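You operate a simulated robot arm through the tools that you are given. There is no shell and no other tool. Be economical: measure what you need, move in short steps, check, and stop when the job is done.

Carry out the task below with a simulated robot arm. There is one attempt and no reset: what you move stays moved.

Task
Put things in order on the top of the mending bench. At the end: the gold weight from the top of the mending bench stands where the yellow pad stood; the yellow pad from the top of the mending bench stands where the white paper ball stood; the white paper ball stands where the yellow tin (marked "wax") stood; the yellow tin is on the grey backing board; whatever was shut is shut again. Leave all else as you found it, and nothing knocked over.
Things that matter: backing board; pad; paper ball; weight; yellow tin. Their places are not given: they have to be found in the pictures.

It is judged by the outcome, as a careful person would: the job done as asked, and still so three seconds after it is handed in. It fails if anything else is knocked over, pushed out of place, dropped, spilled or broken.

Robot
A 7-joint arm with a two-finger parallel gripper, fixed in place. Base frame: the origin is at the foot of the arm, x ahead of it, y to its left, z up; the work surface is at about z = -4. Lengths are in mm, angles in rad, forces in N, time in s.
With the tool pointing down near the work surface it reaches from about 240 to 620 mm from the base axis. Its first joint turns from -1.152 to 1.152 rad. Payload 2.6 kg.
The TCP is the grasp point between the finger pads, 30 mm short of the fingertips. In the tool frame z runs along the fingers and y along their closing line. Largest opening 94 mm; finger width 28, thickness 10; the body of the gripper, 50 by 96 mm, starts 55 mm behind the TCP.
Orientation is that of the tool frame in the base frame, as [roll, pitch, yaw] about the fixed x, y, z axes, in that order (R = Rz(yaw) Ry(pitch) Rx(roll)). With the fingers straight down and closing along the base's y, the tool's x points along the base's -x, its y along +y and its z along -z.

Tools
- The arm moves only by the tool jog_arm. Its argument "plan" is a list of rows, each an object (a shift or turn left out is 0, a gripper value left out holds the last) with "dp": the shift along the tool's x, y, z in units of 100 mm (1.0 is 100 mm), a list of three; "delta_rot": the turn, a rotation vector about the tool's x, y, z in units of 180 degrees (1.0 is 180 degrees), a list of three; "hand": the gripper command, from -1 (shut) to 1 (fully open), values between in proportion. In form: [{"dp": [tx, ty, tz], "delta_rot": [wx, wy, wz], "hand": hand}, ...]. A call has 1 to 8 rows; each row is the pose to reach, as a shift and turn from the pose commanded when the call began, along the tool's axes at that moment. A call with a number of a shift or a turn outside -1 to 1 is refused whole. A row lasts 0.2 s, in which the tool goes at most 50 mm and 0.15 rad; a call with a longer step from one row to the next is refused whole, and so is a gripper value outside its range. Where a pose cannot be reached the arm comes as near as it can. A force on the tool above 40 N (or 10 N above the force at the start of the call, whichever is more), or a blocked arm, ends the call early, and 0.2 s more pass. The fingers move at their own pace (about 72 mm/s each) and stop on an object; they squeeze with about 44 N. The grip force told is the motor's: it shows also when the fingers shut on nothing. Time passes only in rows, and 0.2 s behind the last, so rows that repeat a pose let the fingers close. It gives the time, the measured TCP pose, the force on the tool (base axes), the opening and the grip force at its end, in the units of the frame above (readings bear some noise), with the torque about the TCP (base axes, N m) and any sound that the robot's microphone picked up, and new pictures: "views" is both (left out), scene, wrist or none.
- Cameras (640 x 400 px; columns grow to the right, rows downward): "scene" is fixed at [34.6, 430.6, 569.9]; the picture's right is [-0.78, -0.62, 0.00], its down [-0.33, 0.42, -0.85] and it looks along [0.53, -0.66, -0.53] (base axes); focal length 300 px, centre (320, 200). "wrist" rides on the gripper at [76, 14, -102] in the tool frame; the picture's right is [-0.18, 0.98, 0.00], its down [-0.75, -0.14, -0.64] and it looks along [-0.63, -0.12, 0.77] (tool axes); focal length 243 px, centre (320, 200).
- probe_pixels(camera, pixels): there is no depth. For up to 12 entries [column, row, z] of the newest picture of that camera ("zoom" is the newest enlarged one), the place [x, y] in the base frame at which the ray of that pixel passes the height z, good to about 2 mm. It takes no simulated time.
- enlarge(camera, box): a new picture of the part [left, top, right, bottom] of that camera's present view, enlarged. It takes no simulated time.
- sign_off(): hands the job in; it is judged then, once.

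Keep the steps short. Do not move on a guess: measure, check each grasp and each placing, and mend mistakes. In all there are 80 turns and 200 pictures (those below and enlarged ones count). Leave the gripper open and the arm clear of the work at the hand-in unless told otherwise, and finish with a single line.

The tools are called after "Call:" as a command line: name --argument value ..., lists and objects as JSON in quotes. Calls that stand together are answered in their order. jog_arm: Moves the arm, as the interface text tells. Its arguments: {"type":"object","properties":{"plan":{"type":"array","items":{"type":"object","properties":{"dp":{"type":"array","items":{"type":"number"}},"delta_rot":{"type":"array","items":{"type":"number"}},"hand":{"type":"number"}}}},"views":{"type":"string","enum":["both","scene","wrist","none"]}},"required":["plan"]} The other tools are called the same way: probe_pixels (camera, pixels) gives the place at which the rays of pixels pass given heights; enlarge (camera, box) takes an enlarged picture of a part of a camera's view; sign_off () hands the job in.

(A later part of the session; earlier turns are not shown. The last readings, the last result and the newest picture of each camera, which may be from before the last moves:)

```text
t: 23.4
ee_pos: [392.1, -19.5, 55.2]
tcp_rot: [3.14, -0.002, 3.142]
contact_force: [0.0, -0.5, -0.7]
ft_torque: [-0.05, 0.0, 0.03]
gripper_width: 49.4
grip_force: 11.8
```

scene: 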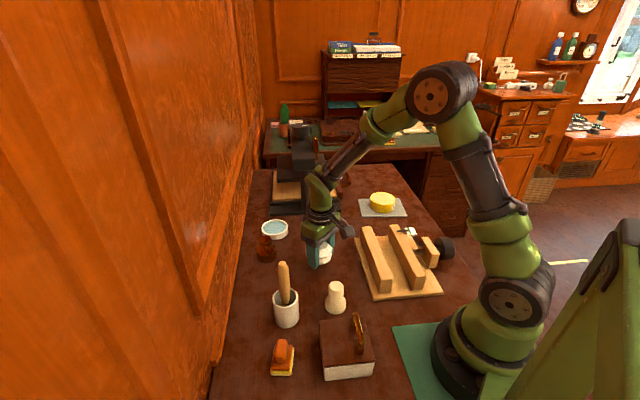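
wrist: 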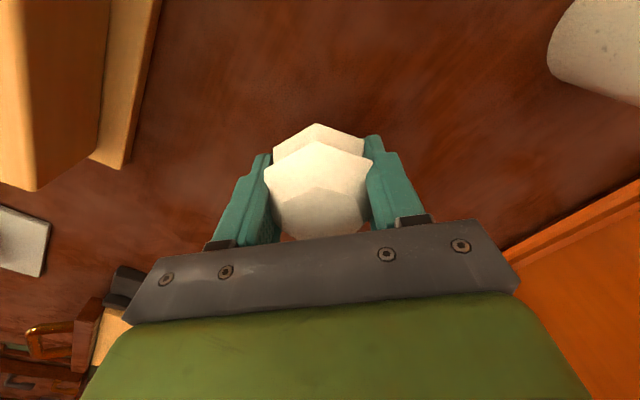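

Now lower to the grasp height 29.5 and release slowly.

Call:
jog_arm --plan '[{"dp": [0, 0.01, 0.15]}, {"dp": [0, 0.01, 0.23]}, {"dp": [0, 0.01, 0.255]}, {"dp": [0, 0.01, 0.255]}, {"dp": [0, 0.01, 0.255], "hand": 0.2}, {"dp": [0, 0.01, 0.255], "hand": 0.5}, {"dp": [0, 0.01, 0.255], "hand": 1}, {"dp": [0, 0.01, 0.255], "hand": 1}]'

Call:
jog_arm --plan '[{"dp": [0, 0, -0.3], "hand": 1}, {"dp": [0, 0, -0.7]}, {"dp": [0, 0, -1.0]}, {"dp": [0, 0, -1.0]}]'

```text
t: 25.2
ee_pos: [391.6, -16.7, 29.1]
tcp_rot: [-3.141, -0.001, 3.141]
contact_force: [-0.3, -0.2, 0.6]
ft_torque: [0.02, 0.0, -0.04]
gripper_width: 94.2
grip_force: 0.2
```

scene: 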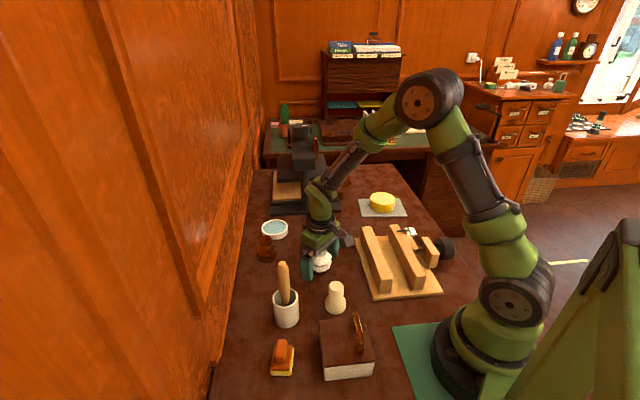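
wrist: 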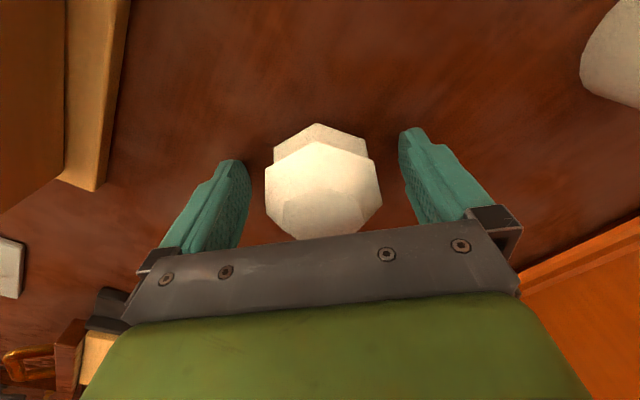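

```text
t: 26.2
ee_pos: [392.3, -17.5, 129.5]
tcp_rot: [3.141, -0.001, -3.141]
contact_force: [-0.1, 0.2, 0.8]
ft_torque: [0.0, -0.01, -0.02]
gripper_width: 93.8
grip_force: 0.0
```

scene: 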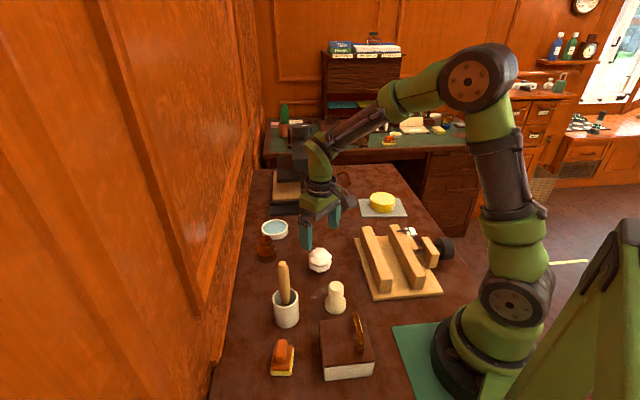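
wrist: 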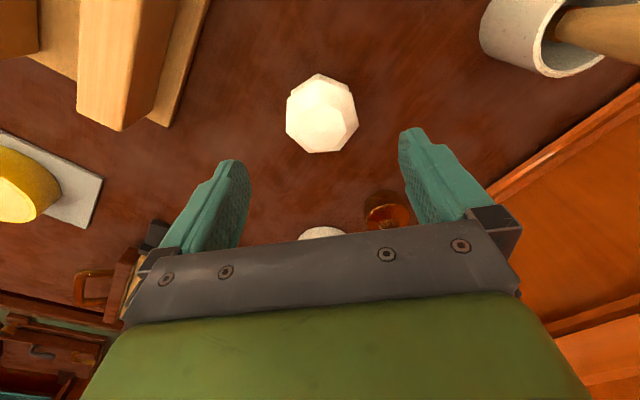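

The ball stands in the tin's old place. Next is the pad near (285,230). I'll rise and move above it, clear of the jar with the brush.

Call:
jog_arm --plan '[{"dp": [0, 0, -0.45]}, {"dp": [0.1, 0.2, -0.85]}, {"dp": [0.3, 0.5, -1.0]}, {"dp": [0.5, 0.8, -1.0]}, {"dp": [0.7, 1.0, -1.0]}]' --views "none"

Call:
jog_arm --plan '[{"dp": [0.1, 0.4, 0]}, {"dp": [0.2, 0.8, 0]}, {"dp": [0.3, 1.0, 0]}]' --views "none"

Call:
jog_arm --plan '[{"dp": [0, 0.4, 0]}, {"dp": [0, 0.45, 0.3]}, {"dp": [0, 0.45, 0.6]}, {"dp": [0, 0.45, 0.6]}]'

```text
t: 27.4
ee_pos: [322.8, 84.0, 229.5]
tcp_rot: [3.141, 0.0, 3.141]
contact_force: [0.5, -0.1, 0.1]
ft_torque: [0.01, -0.01, 0.03]
gripper_width: 94.1
grip_force: 0.1
```

```text
t: 28.2
ee_pos: [292.5, 183.5, 230.6]
tcp_rot: [-3.141, -0.001, 3.139]
contact_force: [0.6, 0.2, -0.5]
ft_torque: [0.02, -0.01, -0.02]
gripper_width: 93.9
grip_force: 0.0
```

```text
t: 29.2
ee_pos: [291.2, 228.1, 168.3]
tcp_rot: [3.141, 0.0, 3.14]
contact_force: [0.0, -0.3, 1.0]
ft_torque: [0.03, -0.03, -0.01]
gripper_width: 94.2
grip_force: 0.1
```

scene: 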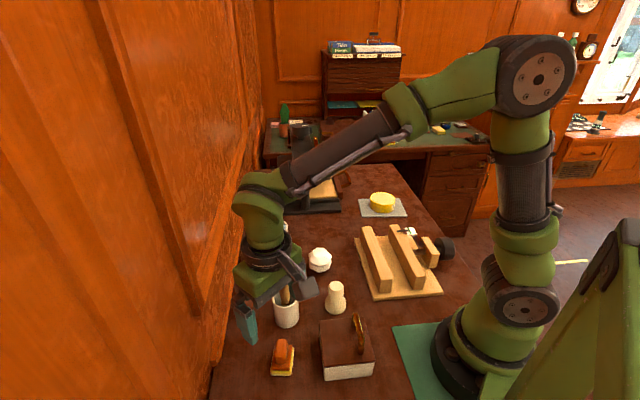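
wrist: 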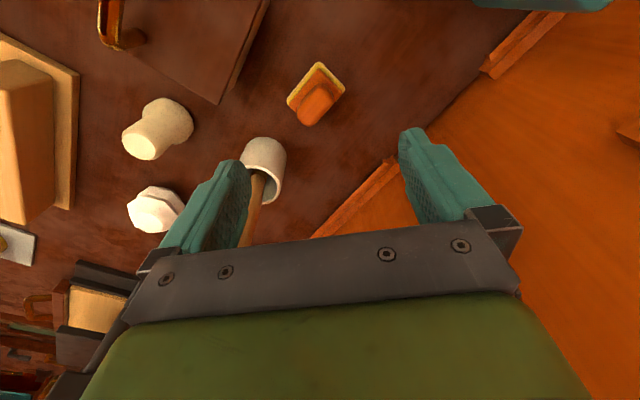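

The pad is at (316,93). I'll enlarge and measure it.

Call:
enlarge --camera "wrist" --box '[265, 50, 365, 150]'

Call:
enlarge --camera "scene" --box '[255, 325, 315, 385]'

```text
4.00 times, centred on (315, 100) of wrist
```

zoom: 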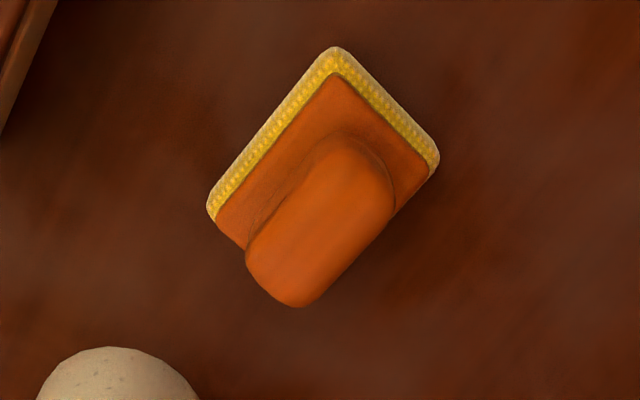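

```text
6.67 times, centred on (285, 355) of scene
```

zoom: 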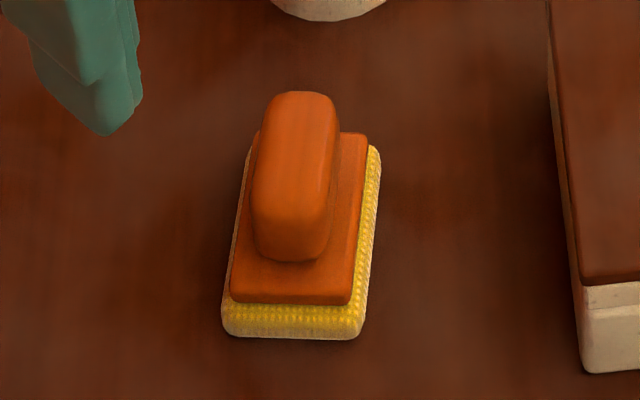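

Call:
probe_pixels --camera "wrist" --pixels '[[318.8, 62, 0], [344.5, 91, 0], [286.8, 103, 0], [320, 70, 8], [341, 93, 8], [290.5, 106, 8], [316, 103, 35], [333, 100, 25], [297, 116, 25], [310, 126, 35]]'

Call:
probe_pixels --camera "zoom" --pixels '[[224, 335, -3], [360, 335, -3], [380, 150, 2], [295, 175, 35], [305, 95, 35], [292, 262, 12], [260, 130, 8], [366, 133, 8]]'

```text
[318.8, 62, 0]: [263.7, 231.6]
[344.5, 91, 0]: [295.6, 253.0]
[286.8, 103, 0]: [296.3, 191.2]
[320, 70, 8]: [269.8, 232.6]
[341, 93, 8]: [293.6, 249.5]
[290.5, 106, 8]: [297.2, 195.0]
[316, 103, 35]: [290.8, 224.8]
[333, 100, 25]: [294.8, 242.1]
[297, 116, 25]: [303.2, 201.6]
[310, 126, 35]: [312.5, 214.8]
```

```text
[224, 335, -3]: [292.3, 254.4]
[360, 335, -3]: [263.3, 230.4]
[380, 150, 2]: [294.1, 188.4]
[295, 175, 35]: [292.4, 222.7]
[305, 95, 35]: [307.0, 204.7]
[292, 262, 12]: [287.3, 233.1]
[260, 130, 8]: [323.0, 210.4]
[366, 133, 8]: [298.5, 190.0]
```

The pad's centre is (295.5,222), its long axis along (0.615,-0.79), and its knob lies on the same axis. I need to turn the tool so it closes across the knob. I'll check the wall and teal box clearance first.

Call:
probe_pixels --camera "wrist" --pixels '[[482, 70, -4], [400, 157, -4], [315, 236, -4], [490, 75, 10], [480, 5, 60]]'

Call:
probe_pixels --camera "scene" --pixels '[[225, 330, -4], [213, 385, -4]]'

```text
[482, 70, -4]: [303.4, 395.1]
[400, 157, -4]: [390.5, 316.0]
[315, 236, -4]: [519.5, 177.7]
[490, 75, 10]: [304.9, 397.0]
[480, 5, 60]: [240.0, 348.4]
```

```text
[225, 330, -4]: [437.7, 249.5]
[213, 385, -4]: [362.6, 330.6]
```

Clearance looks adequate (about 117 mm to the wall). I'll turn -52° and centre at this height.

Call:
jog_arm --plan '[{"dp": [-0.04, -0.06, 0], "delta_rot": [0, 0, 0.042], "hand": 1}, {"dp": [-0.04, -0.06, 0], "delta_rot": [0, 0, 0.084]}, {"dp": [-0.04, -0.06, 0], "delta_rot": [0, 0, 0.126]}, {"dp": [-0.04, -0.06, 0], "delta_rot": [0, 0, 0.168]}, {"dp": [-0.04, -0.06, 0], "delta_rot": [0, 0, 0.21]}, {"dp": [-0.04, -0.06, 0], "delta_rot": [0, 0, 0.25]}, {"dp": [-0.04, -0.06, 0], "delta_rot": [0, 0, 0.289]}, {"dp": [-0.04, -0.06, 0], "delta_rot": [0, 0, 0.289]}]'

```text
t: 31.0
ee_pos: [296.9, 221.1, 169.4]
tcp_rot: [3.141, 0.001, 2.233]
contact_force: [-0.2, 0.6, -0.4]
ft_torque: [-0.01, 0.04, -0.01]
gripper_width: 93.9
grip_force: 0.0
```

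scene: 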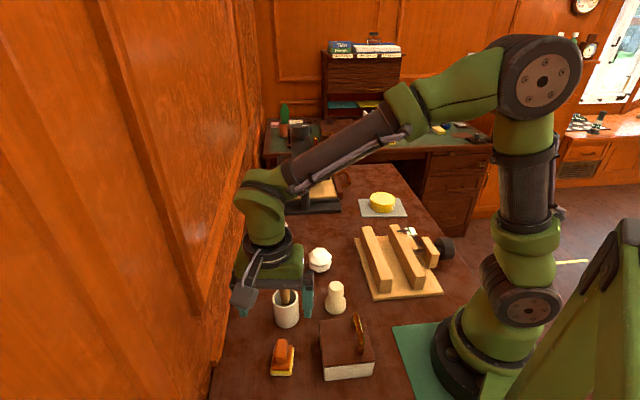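
wrist: 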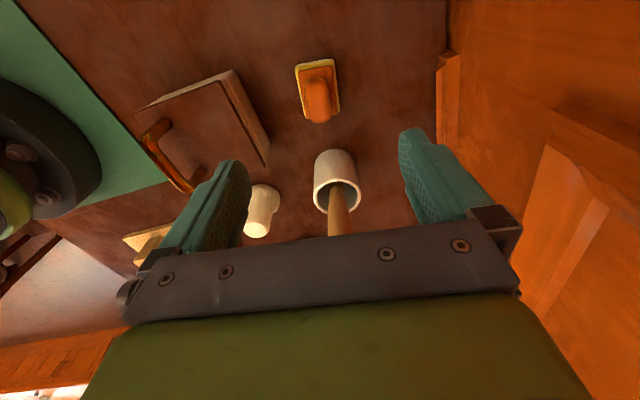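

The pad now lines up vertically in the wrist picture, centred at column 318. The brush (tip about z=160, 98 mm away) is clear. I'll narrow the fingers to 56 mm and go down.

Call:
jog_arm --plan '[{"dp": [0, 0, 0.2], "hand": 0.2}, {"dp": [0, 0, 0.6]}, {"dp": [0, 0, 0.9]}, {"dp": [0, 0, 0.9]}]'

```text
t: 32.0
ee_pos: [295.5, 222.3, 79.2]
tcp_rot: [-3.141, -0.001, 2.234]
contact_force: [0.1, 0.4, -1.1]
ft_torque: [0.04, 0.0, -0.03]
gripper_width: 56.5
grip_force: 0.0
```

scene: 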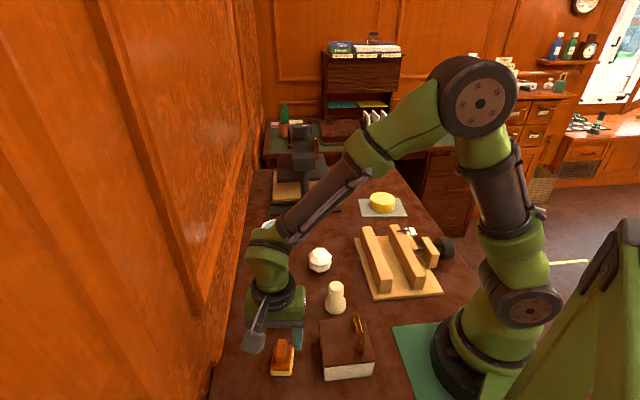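
wrist: 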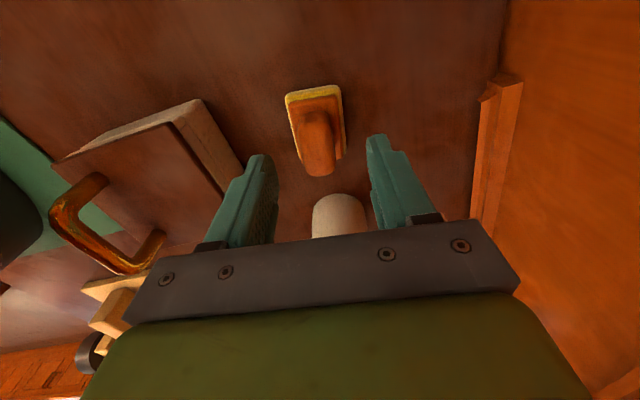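

Aligned. Descend to z=42.

Call:
jog_arm --plan '[{"dp": [0, 0, 0.2]}, {"dp": [0, 0, 0.37]}, {"dp": [0, 0, 0.37]}]'

```text
t: 32.8
ee_pos: [296.2, 223.5, 42.1]
tcp_rot: [-3.141, 0.0, 2.235]
contact_force: [-0.2, -0.1, -0.4]
ft_torque: [-0.01, 0.01, -0.01]
gripper_width: 56.3
grip_force: 0.0
```

scene: 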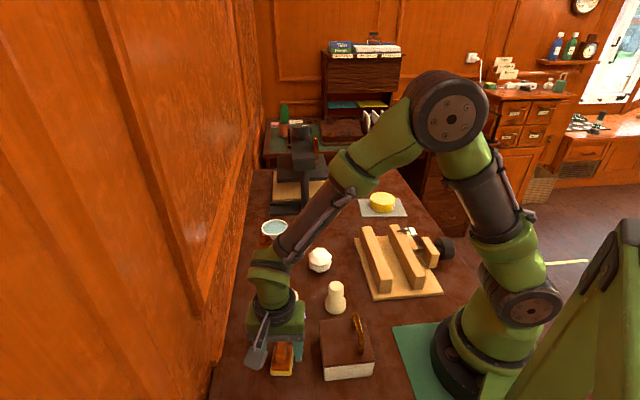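
wrist: 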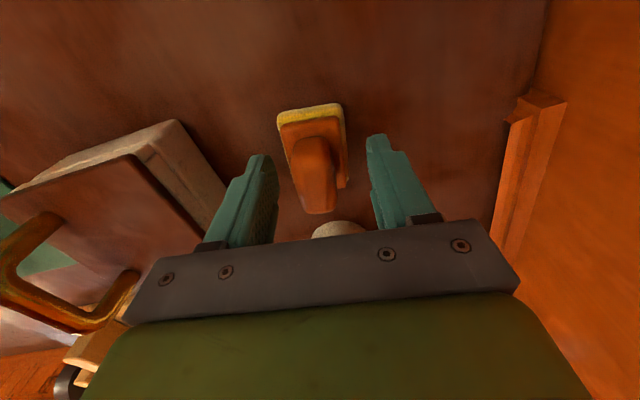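

The knob is between the fingers. I'll close.

Call:
jog_arm --plan '[{"hand": 0}, {"hand": -0.4}, {"hand": -0.7}, {"hand": -0.7}]' --views "wrist"

```text
t: 33.8
ee_pos: [296.6, 222.5, 42.4]
tcp_rot: [-3.141, 0.0, 2.233]
contact_force: [1.0, 0.5, -0.4]
ft_torque: [0.01, -0.02, 0.01]
gripper_width: 33.2
grip_force: 43.8
```

wrist: 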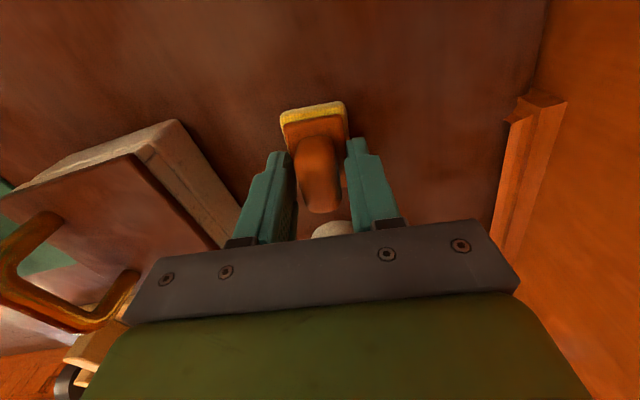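

Width 33 means the tips caught the orange plate, not the knob. I'll reopen, rise 8 mm and grip the knob.

Call:
jog_arm --plan '[{"hand": 0}, {"dp": [0, 0, -0.08], "hand": 0}, {"dp": [0, 0, -0.08], "hand": -0.4}, {"dp": [0, 0, -0.08], "hand": -0.8}, {"dp": [0, 0, -0.08], "hand": -0.8}]'

```text
t: 35.0
ee_pos: [296.5, 222.7, 50.7]
tcp_rot: [3.141, -0.001, 2.233]
contact_force: [-0.1, -0.1, 1.8]
ft_torque: [-0.03, 0.03, 0.01]
gripper_width: 24.9
grip_force: 44.0
```

scene: 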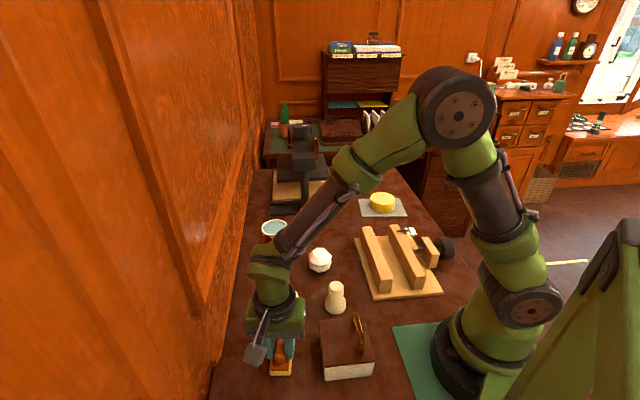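
wrist: 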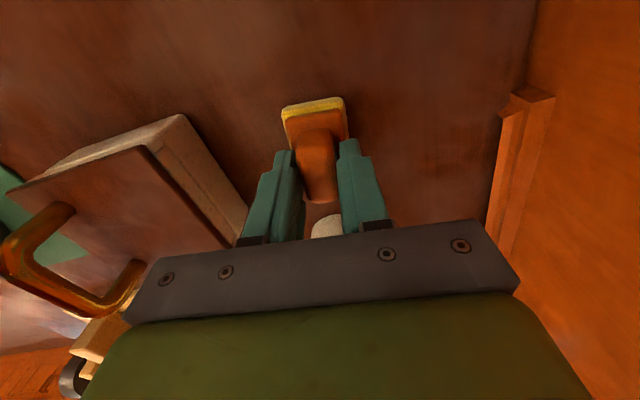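

Knob gripped at 25 mm wide. I'll lift high, over the brush.

Call:
jog_arm --plan '[{"dp": [0, 0, -0.15], "hand": -0.8}, {"dp": [0, 0, -0.5]}, {"dp": [0, 0, -0.95]}, {"dp": [0, 0, -0.95]}]' --views "wrist"

Call:
jog_arm --plan '[{"dp": [0, 0, -0.45], "hand": -0.8}, {"dp": [0, 0, -0.9]}, {"dp": [0, 0, -1.0]}, {"dp": [0, 0, -1.0]}]' --views "both"

```text
t: 36.0
ee_pos: [295.4, 222.4, 145.7]
tcp_rot: [-3.141, 0.0, 2.234]
contact_force: [0.2, 0.1, -0.1]
ft_torque: [0.0, 0.02, -0.02]
gripper_width: 25.0
grip_force: 43.5
```

wrist: 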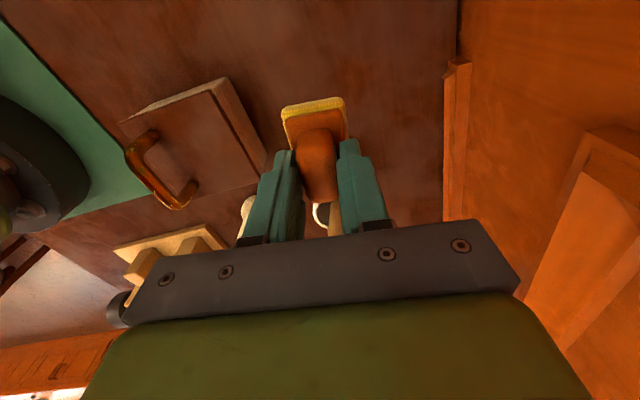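

```text
t: 37.0
ee_pos: [296.1, 221.8, 246.2]
tcp_rot: [-3.141, 0.0, 2.233]
contact_force: [-0.7, -0.3, -0.5]
ft_torque: [-0.02, 0.02, 0.03]
gripper_width: 24.4
grip_force: 44.3
```

scene: 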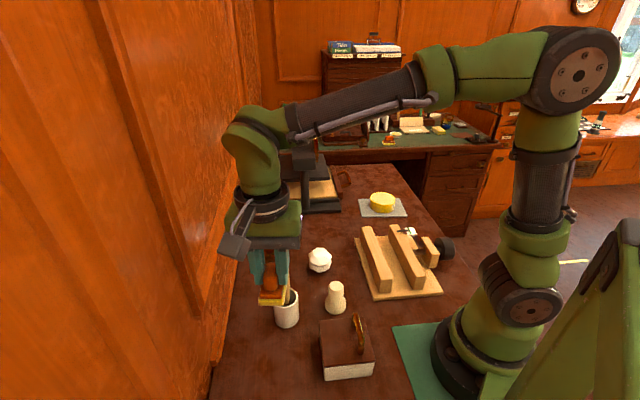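
wrist: 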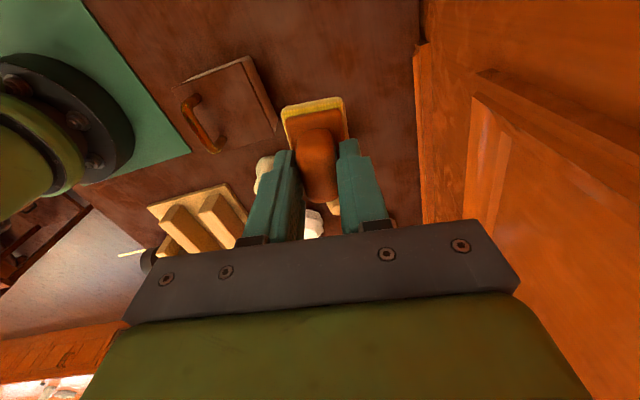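

Pad is held. I'll carry it across, first swinging sideways away from the brush.

Call:
jog_arm --plan '[{"dp": [-0.1, -0.4, 0], "hand": -0.8}, {"dp": [-0.3, -0.73, 0]}, {"dp": [-0.7, -0.73, 0]}, {"dp": [-1.0, -0.73, 0]}]' --views "none"

Call:
jog_arm --plan '[{"dp": [-0.45, 0, 0], "hand": -0.8}, {"dp": [-0.9, 0, 0]}, {"dp": [-1.0, 0, 0]}]' --views "none"

Call:
jog_arm --plan '[{"dp": [-0.45, 0, 0], "hand": -0.8}, {"dp": [-0.9, 0, 0]}, {"dp": [-1.0, 0, 0]}]' --views "none"

Call:
jog_arm --plan '[{"dp": [-0.45, 0, 0], "hand": -0.8}, {"dp": [-0.9, 0, 0.1]}, {"dp": [-1.0, 0, 0.5]}, {"dp": [-1.0, 0, 0.9]}, {"dp": [-1.0, 0, 0.9]}]'

```text
t: 38.0
ee_pos: [300.1, 98.6, 245.1]
tcp_rot: [3.141, 0.0, 2.235]
contact_force: [0.1, 0.5, -0.4]
ft_torque: [0.02, -0.01, 0.02]
gripper_width: 24.5
grip_force: 44.1
```

```text
t: 38.8
ee_pos: [361.4, 18.4, 245.1]
tcp_rot: [-3.14, -0.001, 2.233]
contact_force: [-0.1, 0.0, -1.1]
ft_torque: [0.0, 0.02, -0.01]
gripper_width: 21.0
grip_force: 44.2
```

```text
t: 39.6
ee_pos: [422.4, -60.7, 244.9]
tcp_rot: [-3.141, -0.001, 2.234]
contact_force: [-0.4, -0.6, -0.9]
ft_torque: [-0.02, 0.0, 0.01]
gripper_width: 20.9
grip_force: 43.7
```

```text
t: 40.8
ee_pos: [483.0, -138.8, 155.1]
tcp_rot: [3.141, 0.001, 2.235]
contact_force: [-0.3, -0.1, -0.4]
ft_torque: [-0.03, 0.02, 0.03]
gripper_width: 20.8
grip_force: 43.6
```

scene: 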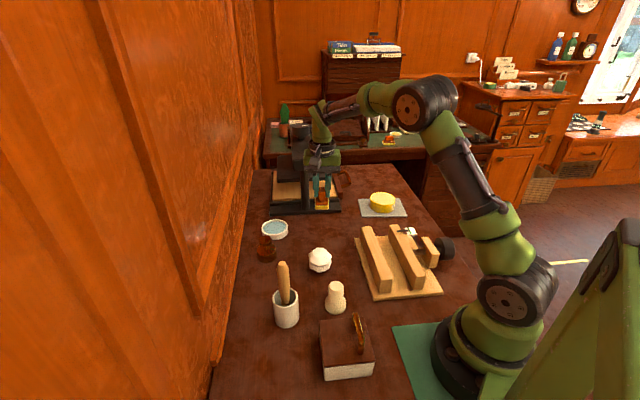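
wrist: 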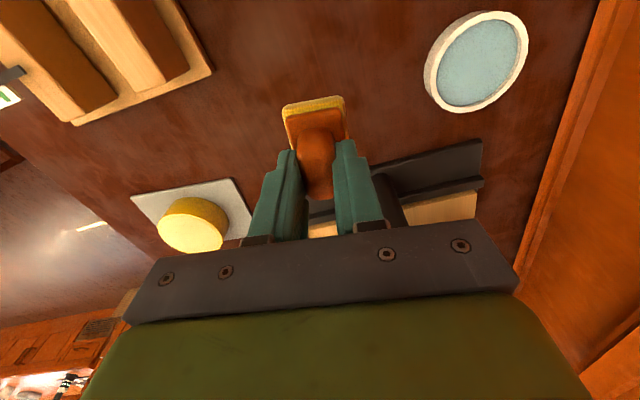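

The width changed from 25 to 21 mm, so the pad may have shifted in the grip. I'll look closely.

Call:
enlarge --camera "wrist" --box '[250, 80, 390, 250]'

Call:
enlarge --camera "scene" --box '[290, 150, 360, 230]'

```text
2.35 times, centred on (320, 165) of wrist
```

zoom: 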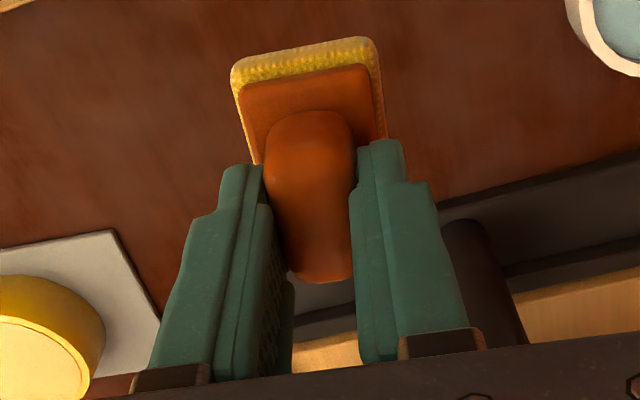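

```text
5.00 times, centred on (325, 190) of scene
```

zoom: 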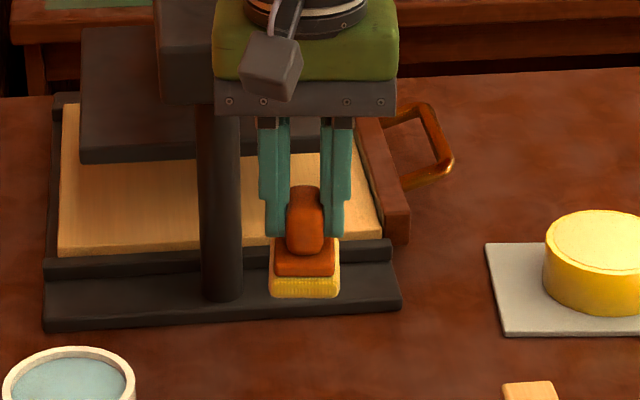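

The pad still hangs squarely; the knob just settled. I'll fine-centre on (490,-143) and lower to z≈58.

Call:
jog_arm --plan '[{"dp": [-0.075, 0.03, 0.2], "hand": -0.8}, {"dp": [-0.075, 0.03, 0.6]}, {"dp": [-0.075, 0.03, 0.96]}, {"dp": [-0.075, 0.03, 0.96]}]'

```text
t: 41.8
ee_pos: [492.0, -144.2, 58.2]
tcp_rot: [-3.142, 0.0, 2.233]
contact_force: [0.1, -0.3, 0.1]
ft_torque: [-0.02, 0.02, 0.02]
gripper_width: 21.2
grip_force: 44.0
```

scene: 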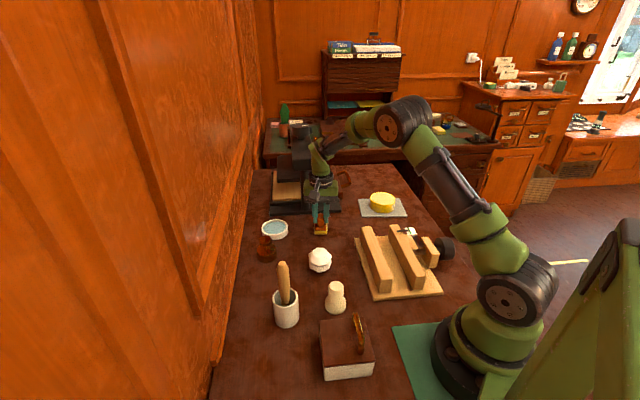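
wrist: 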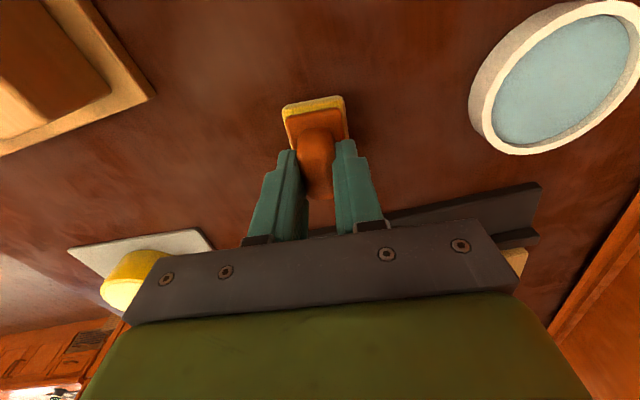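

Call:
jog_arm --plan '[{"dp": [0.02, 0, 0.05], "hand": -0.8}, {"dp": [0.02, 0, 0.075]}, {"dp": [0.02, 0, 0.085]}, {"dp": [0.02, 0, 0.085]}]' --views "scene"

Call:
enlarge --camera "scene" --box '[295, 195, 345, 245]'

```text
t: 42.8
ee_pos: [491.0, -141.6, 53.6]
tcp_rot: [3.139, 0.001, 2.231]
contact_force: [-3.3, 0.8, 3.6]
ft_torque: [-0.02, 0.14, 0.04]
gripper_width: 21.1
grip_force: 43.6
stopped in row 4: the force on the tool passed its limit (the readings are from after the stop); the commanded pose is now the measured one
```

scene: 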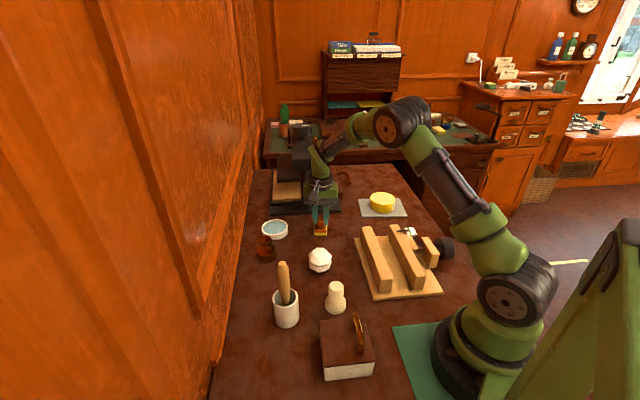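

```text
8.00 times, centred on (320, 220) of scene
```

zoom: 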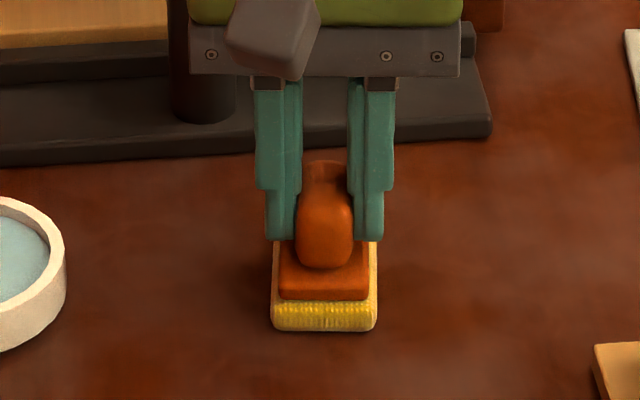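

It touches the bench at z=53.6. I'll release slowly, then rise.

Call:
jog_arm --plan '[{"hand": -0.4}, {"hand": 0}, {"hand": 0.2}, {"dp": [0, 0, -0.15]}, {"dp": [0, 0, -0.5]}, {"dp": [0, 0, -1.0]}, {"dp": [0, 0, -1.0]}]'

Call:
enlarge --camera "scene" --box '[295, 195, 345, 245]'

```text
t: 44.4
ee_pos: [490.3, -141.1, 154.0]
tcp_rot: [3.141, 0.004, 2.23]
contact_force: [-0.1, -0.5, 0.3]
ft_torque: [0.02, 0.0, 0.0]
gripper_width: 56.3
grip_force: 0.0
```

scene: 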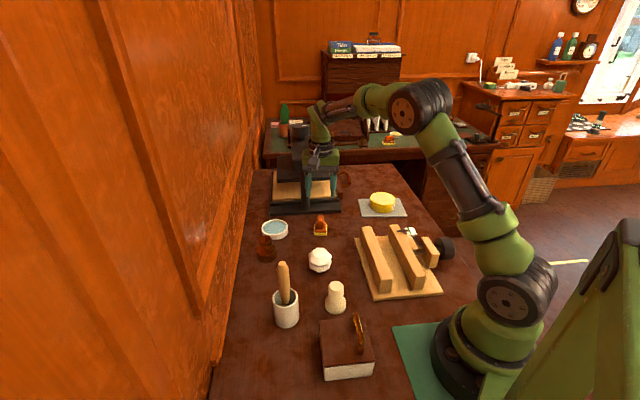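
wrist: 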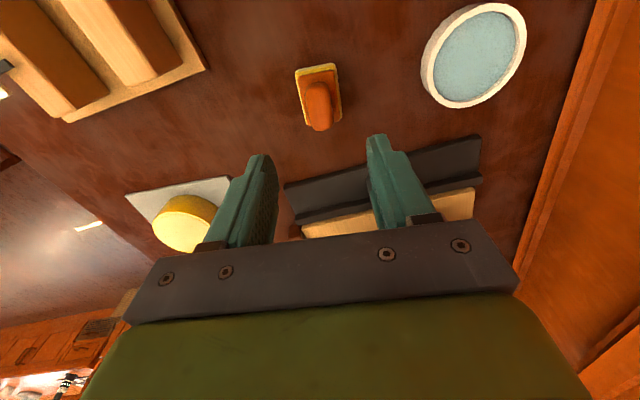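

```text
8.00 times, centred on (320, 220) of scene
```

zoom: 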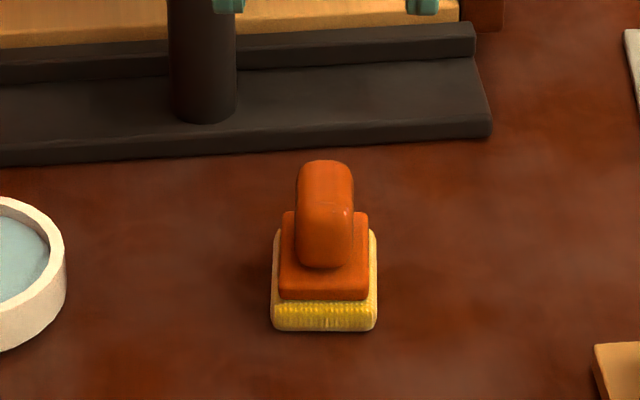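

The pad stands in the ball's old place. Now the lidded box: I'll rise and go over it, keeping the same turn of the tool.

Call:
jog_arm --plan '[{"dp": [0, 0, -0.45]}, {"dp": [0.2, 0, -0.85]}, {"dp": [0.6, -0.1, -1.0]}, {"dp": [1.0, -0.2, -1.0]}]' --views "none"

Call:
jog_arm --plan '[{"dp": [0.45, 0, 0]}, {"dp": [0.9, 0, 0]}, {"dp": [1.0, 0, 0]}]' --views "none"

Call:
jog_arm --plan '[{"dp": [0.45, 0, 0]}, {"dp": [0.9, 0, 0]}, {"dp": [1.0, 0, 0]}]' --views "none"

Call:
jog_arm --plan '[{"dp": [0.3, 0, 0]}, {"dp": [0.6, 0, 0]}, {"dp": [0.6, 0, 0]}]'

```text
t: 45.4
ee_pos: [413.5, -75.4, 252.5]
tcp_rot: [3.139, 0.002, 2.23]
contact_force: [-0.9, 0.0, -0.4]
ft_torque: [0.02, -0.01, 0.02]
gripper_width: 56.6
grip_force: 0.2
```

```text
t: 46.2
ee_pos: [352.1, 4.4, 252.8]
tcp_rot: [3.14, 0.001, 2.231]
contact_force: [-0.4, -0.2, 0.0]
ft_torque: [0.01, 0.02, 0.0]
gripper_width: 56.5
grip_force: 0.0
```

```text
t: 47.0
ee_pos: [290.8, 82.4, 252.6]
tcp_rot: [3.14, 0.003, 2.231]
contact_force: [-0.4, -0.6, 0.0]
ft_torque: [-0.01, 0.01, 0.03]
gripper_width: 56.7
grip_force: 0.0
```

```text
t: 47.8
ee_pos: [253.1, 130.0, 252.4]
tcp_rot: [3.14, 0.001, 2.231]
contact_force: [0.0, -0.1, 0.3]
ft_torque: [0.03, 0.01, 0.0]
gripper_width: 56.4
grip_force: 0.1
```

scene: 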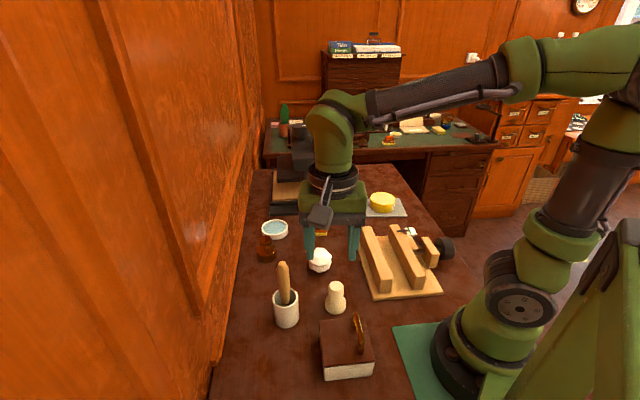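
wrist: 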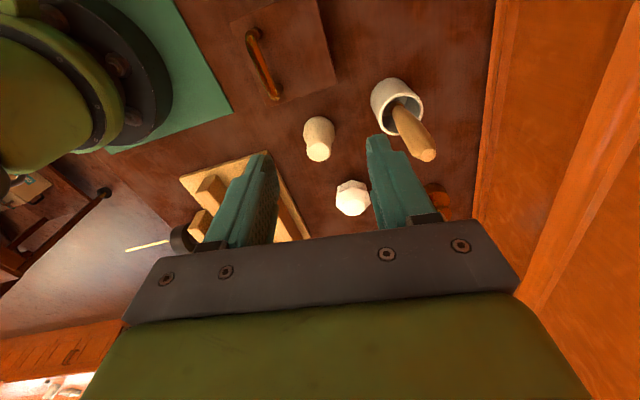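

Call:
enlarge --camera "wrist" --box '[210, 0, 350, 115]'

Call:
enlarge --camera "scene" --box '[310, 305, 385, 385]'

```text
3.48 times, centred on (280, 58) of wrist
```

zoom: 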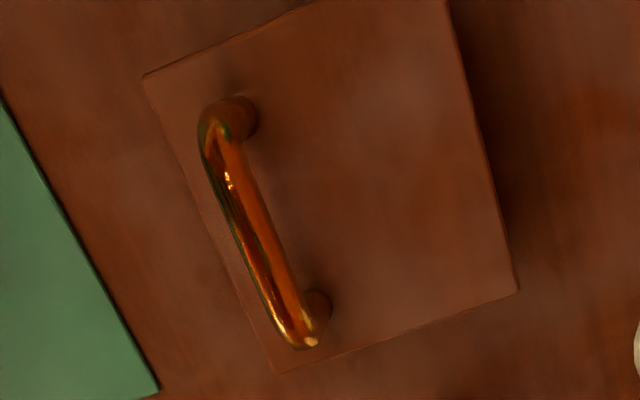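

```text
5.00 times, centred on (348, 345) of scene
```

zoom: 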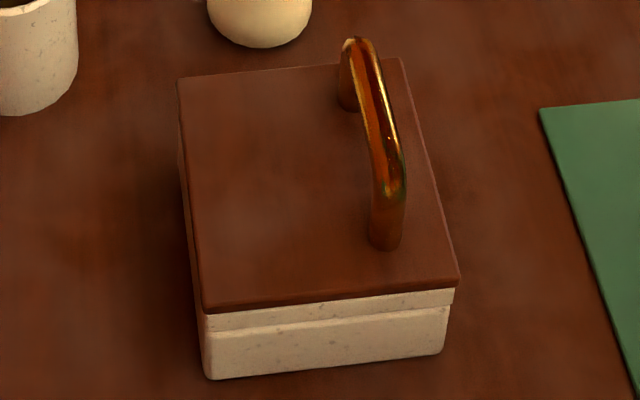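

Call:
probe_pixels --camera "wrist" --pixels '[[229.7, 22, 42], [268.5, 107.7, 42], [337.5, 83.3, 42], [257, 35, 42], [279.4, 89.6, 42], [247.5, 38, 68], [274, 97, 68], [247.5, 38, 80], [274, 97, 80], [260.5, 67, 68], [260.5, 67, 80]]'

Call:
probe_pixels --camera "zoom" --pixels '[[356, 40, 68], [395, 190, 68], [356, 40, 80], [395, 190, 80], [386, 245, 42], [349, 105, 42], [205, 308, 42], [458, 280, 42], [402, 58, 42], [178, 80, 42], [376, 115, 68], [376, 115, 80]]'

```text
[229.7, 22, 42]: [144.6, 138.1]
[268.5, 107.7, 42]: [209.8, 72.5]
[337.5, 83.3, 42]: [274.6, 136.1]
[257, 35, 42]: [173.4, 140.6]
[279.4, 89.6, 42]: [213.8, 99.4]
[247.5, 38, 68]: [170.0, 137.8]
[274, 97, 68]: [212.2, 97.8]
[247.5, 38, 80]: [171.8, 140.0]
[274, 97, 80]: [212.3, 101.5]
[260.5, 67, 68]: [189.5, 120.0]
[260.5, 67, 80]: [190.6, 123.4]
```

```text
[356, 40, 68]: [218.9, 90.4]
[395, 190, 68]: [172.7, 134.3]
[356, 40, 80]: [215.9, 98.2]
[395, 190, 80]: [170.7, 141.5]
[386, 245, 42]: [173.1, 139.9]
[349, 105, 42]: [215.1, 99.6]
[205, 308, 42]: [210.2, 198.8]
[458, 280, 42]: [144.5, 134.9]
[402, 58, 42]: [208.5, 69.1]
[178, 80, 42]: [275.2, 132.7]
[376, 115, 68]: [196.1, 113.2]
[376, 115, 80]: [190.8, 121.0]
```

The measurements agree: lid top is z=42, and the handle bar is centred at (192,120), running at -45°, top about z=77. I'll align the tool to it and lower part way.

Call:
jog_arm --plan '[{"dp": [0.14, -0.25, 0.1], "delta_rot": [0, 0, -0.02]}, {"dp": [0.28, -0.53, 0.3], "delta_rot": [0, 0, -0.04]}, {"dp": [0.28, -0.53, 0.7], "delta_rot": [0, 0, -0.04]}, {"dp": [0.28, -0.53, 1.0], "delta_rot": [0, 0, -0.04]}, {"dp": [0.28, -0.53, 1.0], "delta_rot": [0, 0, -0.04]}]'

```text
t: 49.0
ee_pos: [194.5, 119.9, 152.3]
tcp_rot: [3.14, 0.001, 2.357]
contact_force: [-0.3, -0.9, 0.0]
ft_torque: [-0.01, -0.01, -0.01]
gripper_width: 56.4
grip_force: 0.1
```

scene: 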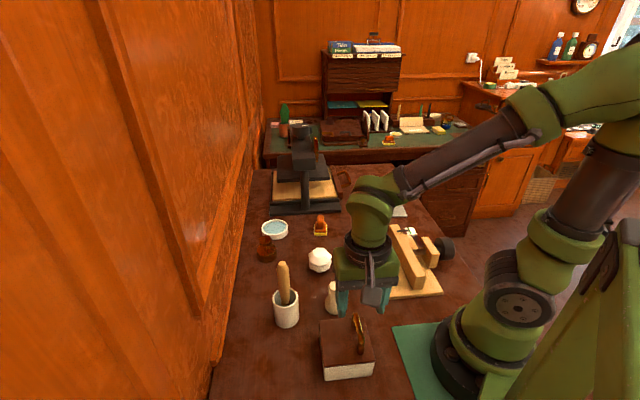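
wrist: 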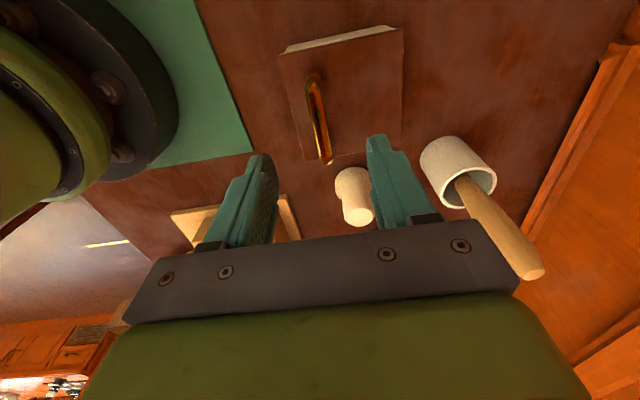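

It reaches. The handle sits at column 318 between the fingers. I'll lower to z=77, so the tips stay above the lid.

Call:
jog_arm --plan '[{"dp": [0, 0, 0.35]}, {"dp": [0, 0, 0.65]}, {"dp": [0, 0, 0.75]}, {"dp": [0, 0, 0.75]}]'

```text
t: 49.9
ee_pos: [196.0, 121.9, 80.2]
tcp_rot: [3.132, 0.004, 2.355]
contact_force: [-7.5, -3.7, 20.5]
ft_torque: [0.43, -0.11, 0.17]
gripper_width: 52.1
grip_force: 0.1
stopped in row 4: the force on the tool passed its limit (the readings are from after the stop); the commanded pose is now the measured one
```

scene: 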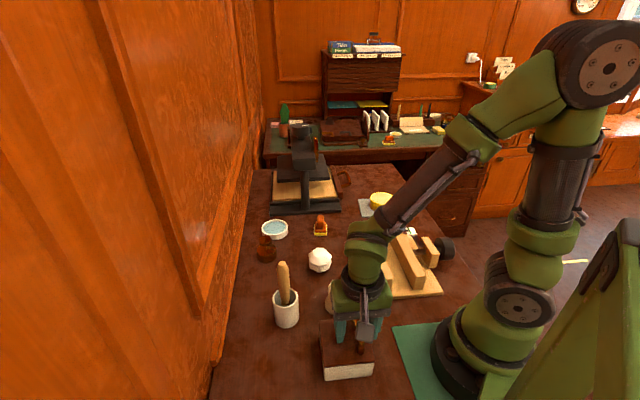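
wrist: 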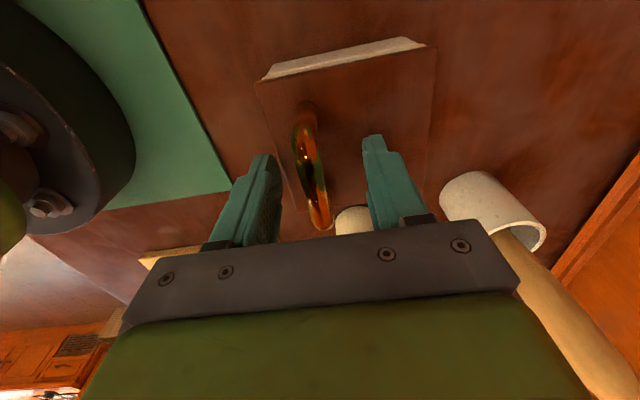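

The far finger touched the lid; its top must be about z=49. I'll back up 5 mm at once.

Call:
jog_arm --plan '[{"dp": [0, 0, -0.06]}, {"dp": [0, 0, -0.06]}]'

Call:
enlarge --camera "scene" --box '[310, 305, 385, 385]'

Call:
enlarge --camera "wrist" --box '[220, 20, 460, 240]'

```text
t: 50.5
ee_pos: [196.7, 121.5, 84.6]
tcp_rot: [3.132, 0.003, 2.358]
contact_force: [0.3, 0.5, 0.3]
ft_torque: [0.01, 0.02, 0.03]
gripper_width: 56.5
grip_force: 0.1
```

scene: 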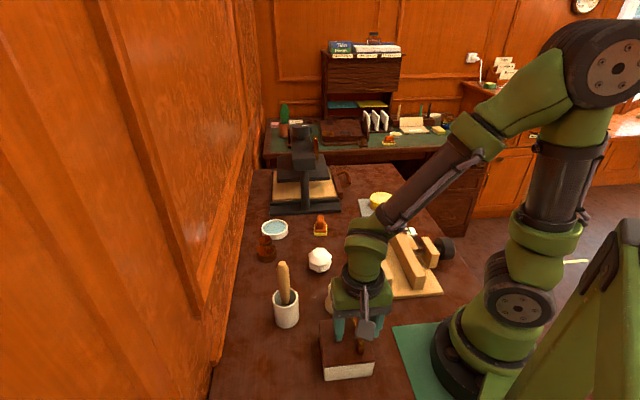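
wrist: 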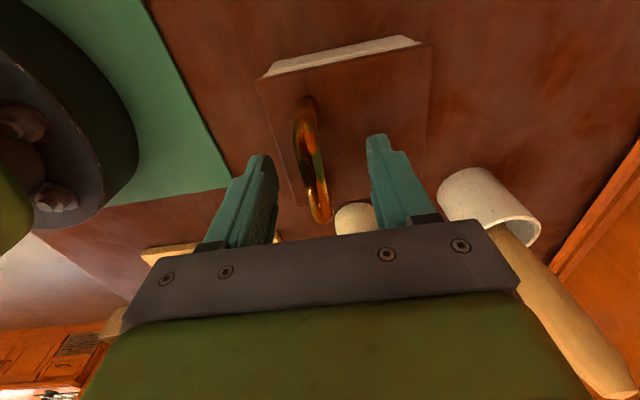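

```text
5.00 times, centred on (348, 345) of scene
```

zoom: 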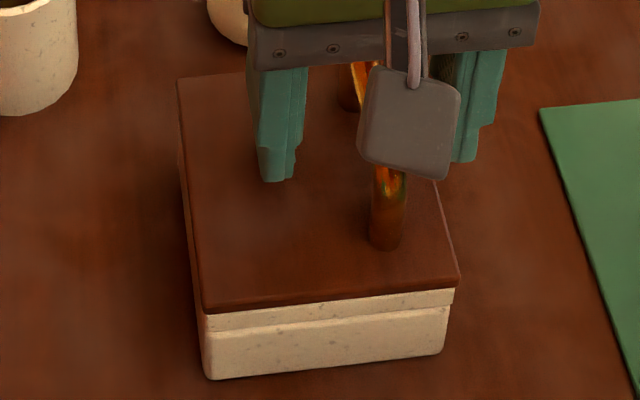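

```text
1.82 times, centred on (340, 130) of wrist
```

zoom: 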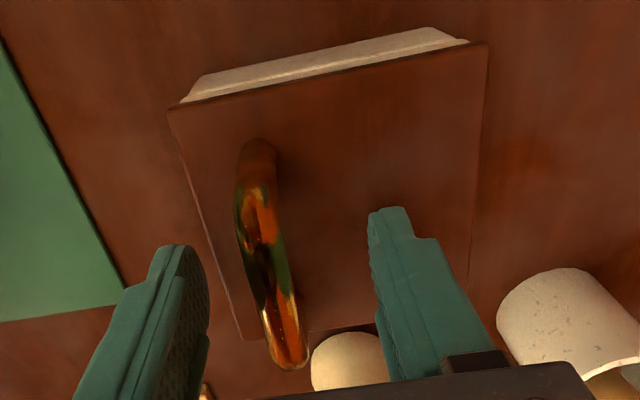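

The box has not moved. The handle is about 4 mm off centre toward the left finger, so I'll correct that and close on it.

Call:
jog_arm --plan '[{"dp": [0.02, -0.044, 0]}, {"dp": [0.02, -0.044, 0], "hand": -0.2}, {"dp": [0.02, -0.044, 0], "hand": -0.6}, {"dp": [0.02, -0.044, 0], "hand": -1}, {"dp": [0.02, -0.044, 0], "hand": -1}]'

```text
t: 51.7
ee_pos: [193.7, 120.3, 86.1]
tcp_rot: [3.125, 0.006, 2.36]
contact_force: [18.0, 23.5, -13.9]
ft_torque: [0.03, 0.02, -0.18]
gripper_width: 16.0
grip_force: 45.2
```

scene: 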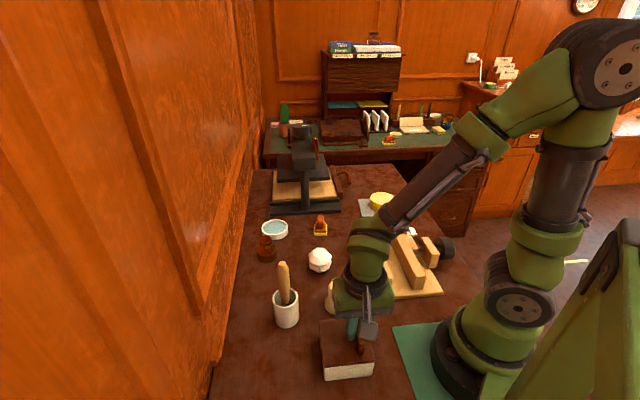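
wrist: 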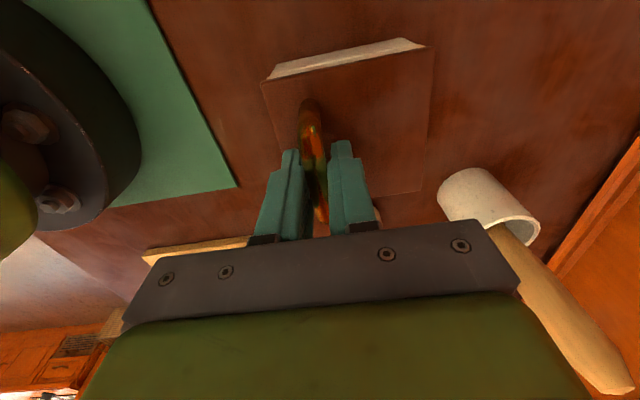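

The grip is on the bar (16 mm) with a sideways force of about 29 N, so my centring overshot. I'll relax it by 3 mm.

Call:
jog_arm --plan '[{"dp": [0, 0.03, 0], "hand": -1}, {"dp": [0, 0.03, 0]}]' --views "scene"

Call:
enlarge --camera "scene" --box '[310, 305, 385, 385]'

```text
t: 52.3
ee_pos: [194.0, 121.1, 85.4]
tcp_rot: [3.137, 0.004, 2.356]
contact_force: [-3.7, -0.2, 26.1]
ft_torque: [-0.27, -0.4, 0.02]
gripper_width: 15.9
grip_force: 44.9
```

scene: 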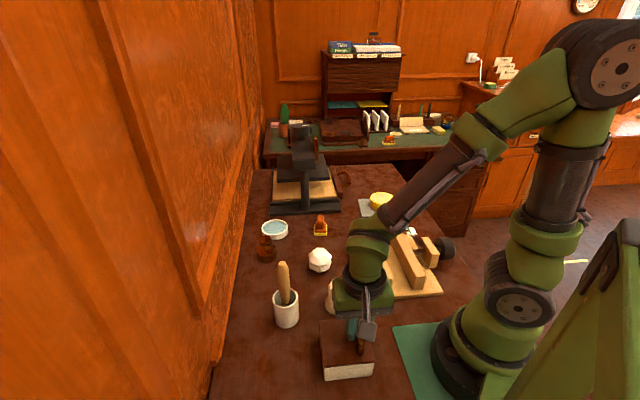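

```text
5.00 times, centred on (348, 345) of scene
```

zoom: 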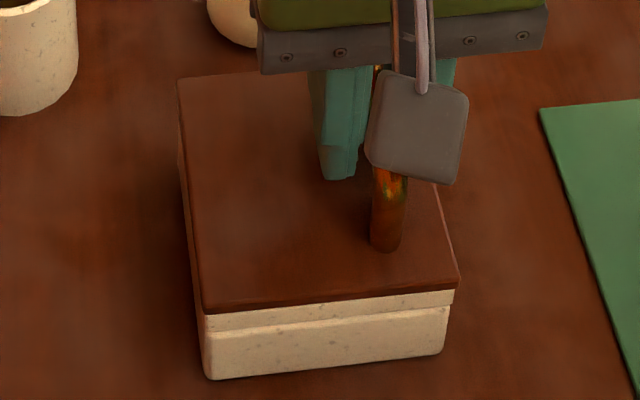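

Box unmoved, sideways force gone. Now I'll lift a little at a time to see how the lid behaves.

Call:
jog_arm --plan '[{"dp": [0, 0, -0.05], "hand": -1}, {"dp": [0, 0, -0.1]}, {"dp": [0, 0, -0.15]}, {"dp": [0, 0, -0.15]}]' --views "scene"

Call:
enlarge --camera "scene" --box '[310, 305, 385, 385]'

```text
t: 52.8
ee_pos: [197.1, 124.3, 90.4]
tcp_rot: [3.126, 0.004, 2.358]
contact_force: [-0.4, 1.1, -1.0]
ft_torque: [0.0, -0.08, -0.19]
gripper_width: 15.8
grip_force: 45.1
stopped in row 2: the force on the tool passed its limit (the readings are from after the stop); the commanded pose is now the measured one
```

scene: 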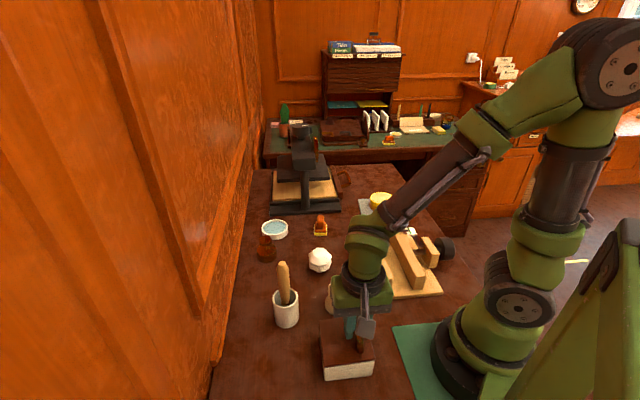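

```text
5.00 times, centred on (348, 345) of scene
```

zoom: 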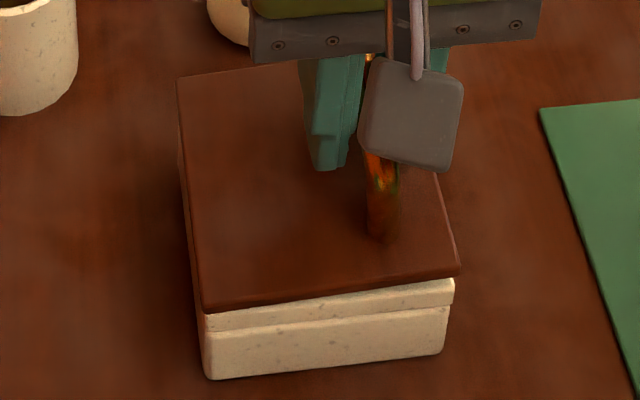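

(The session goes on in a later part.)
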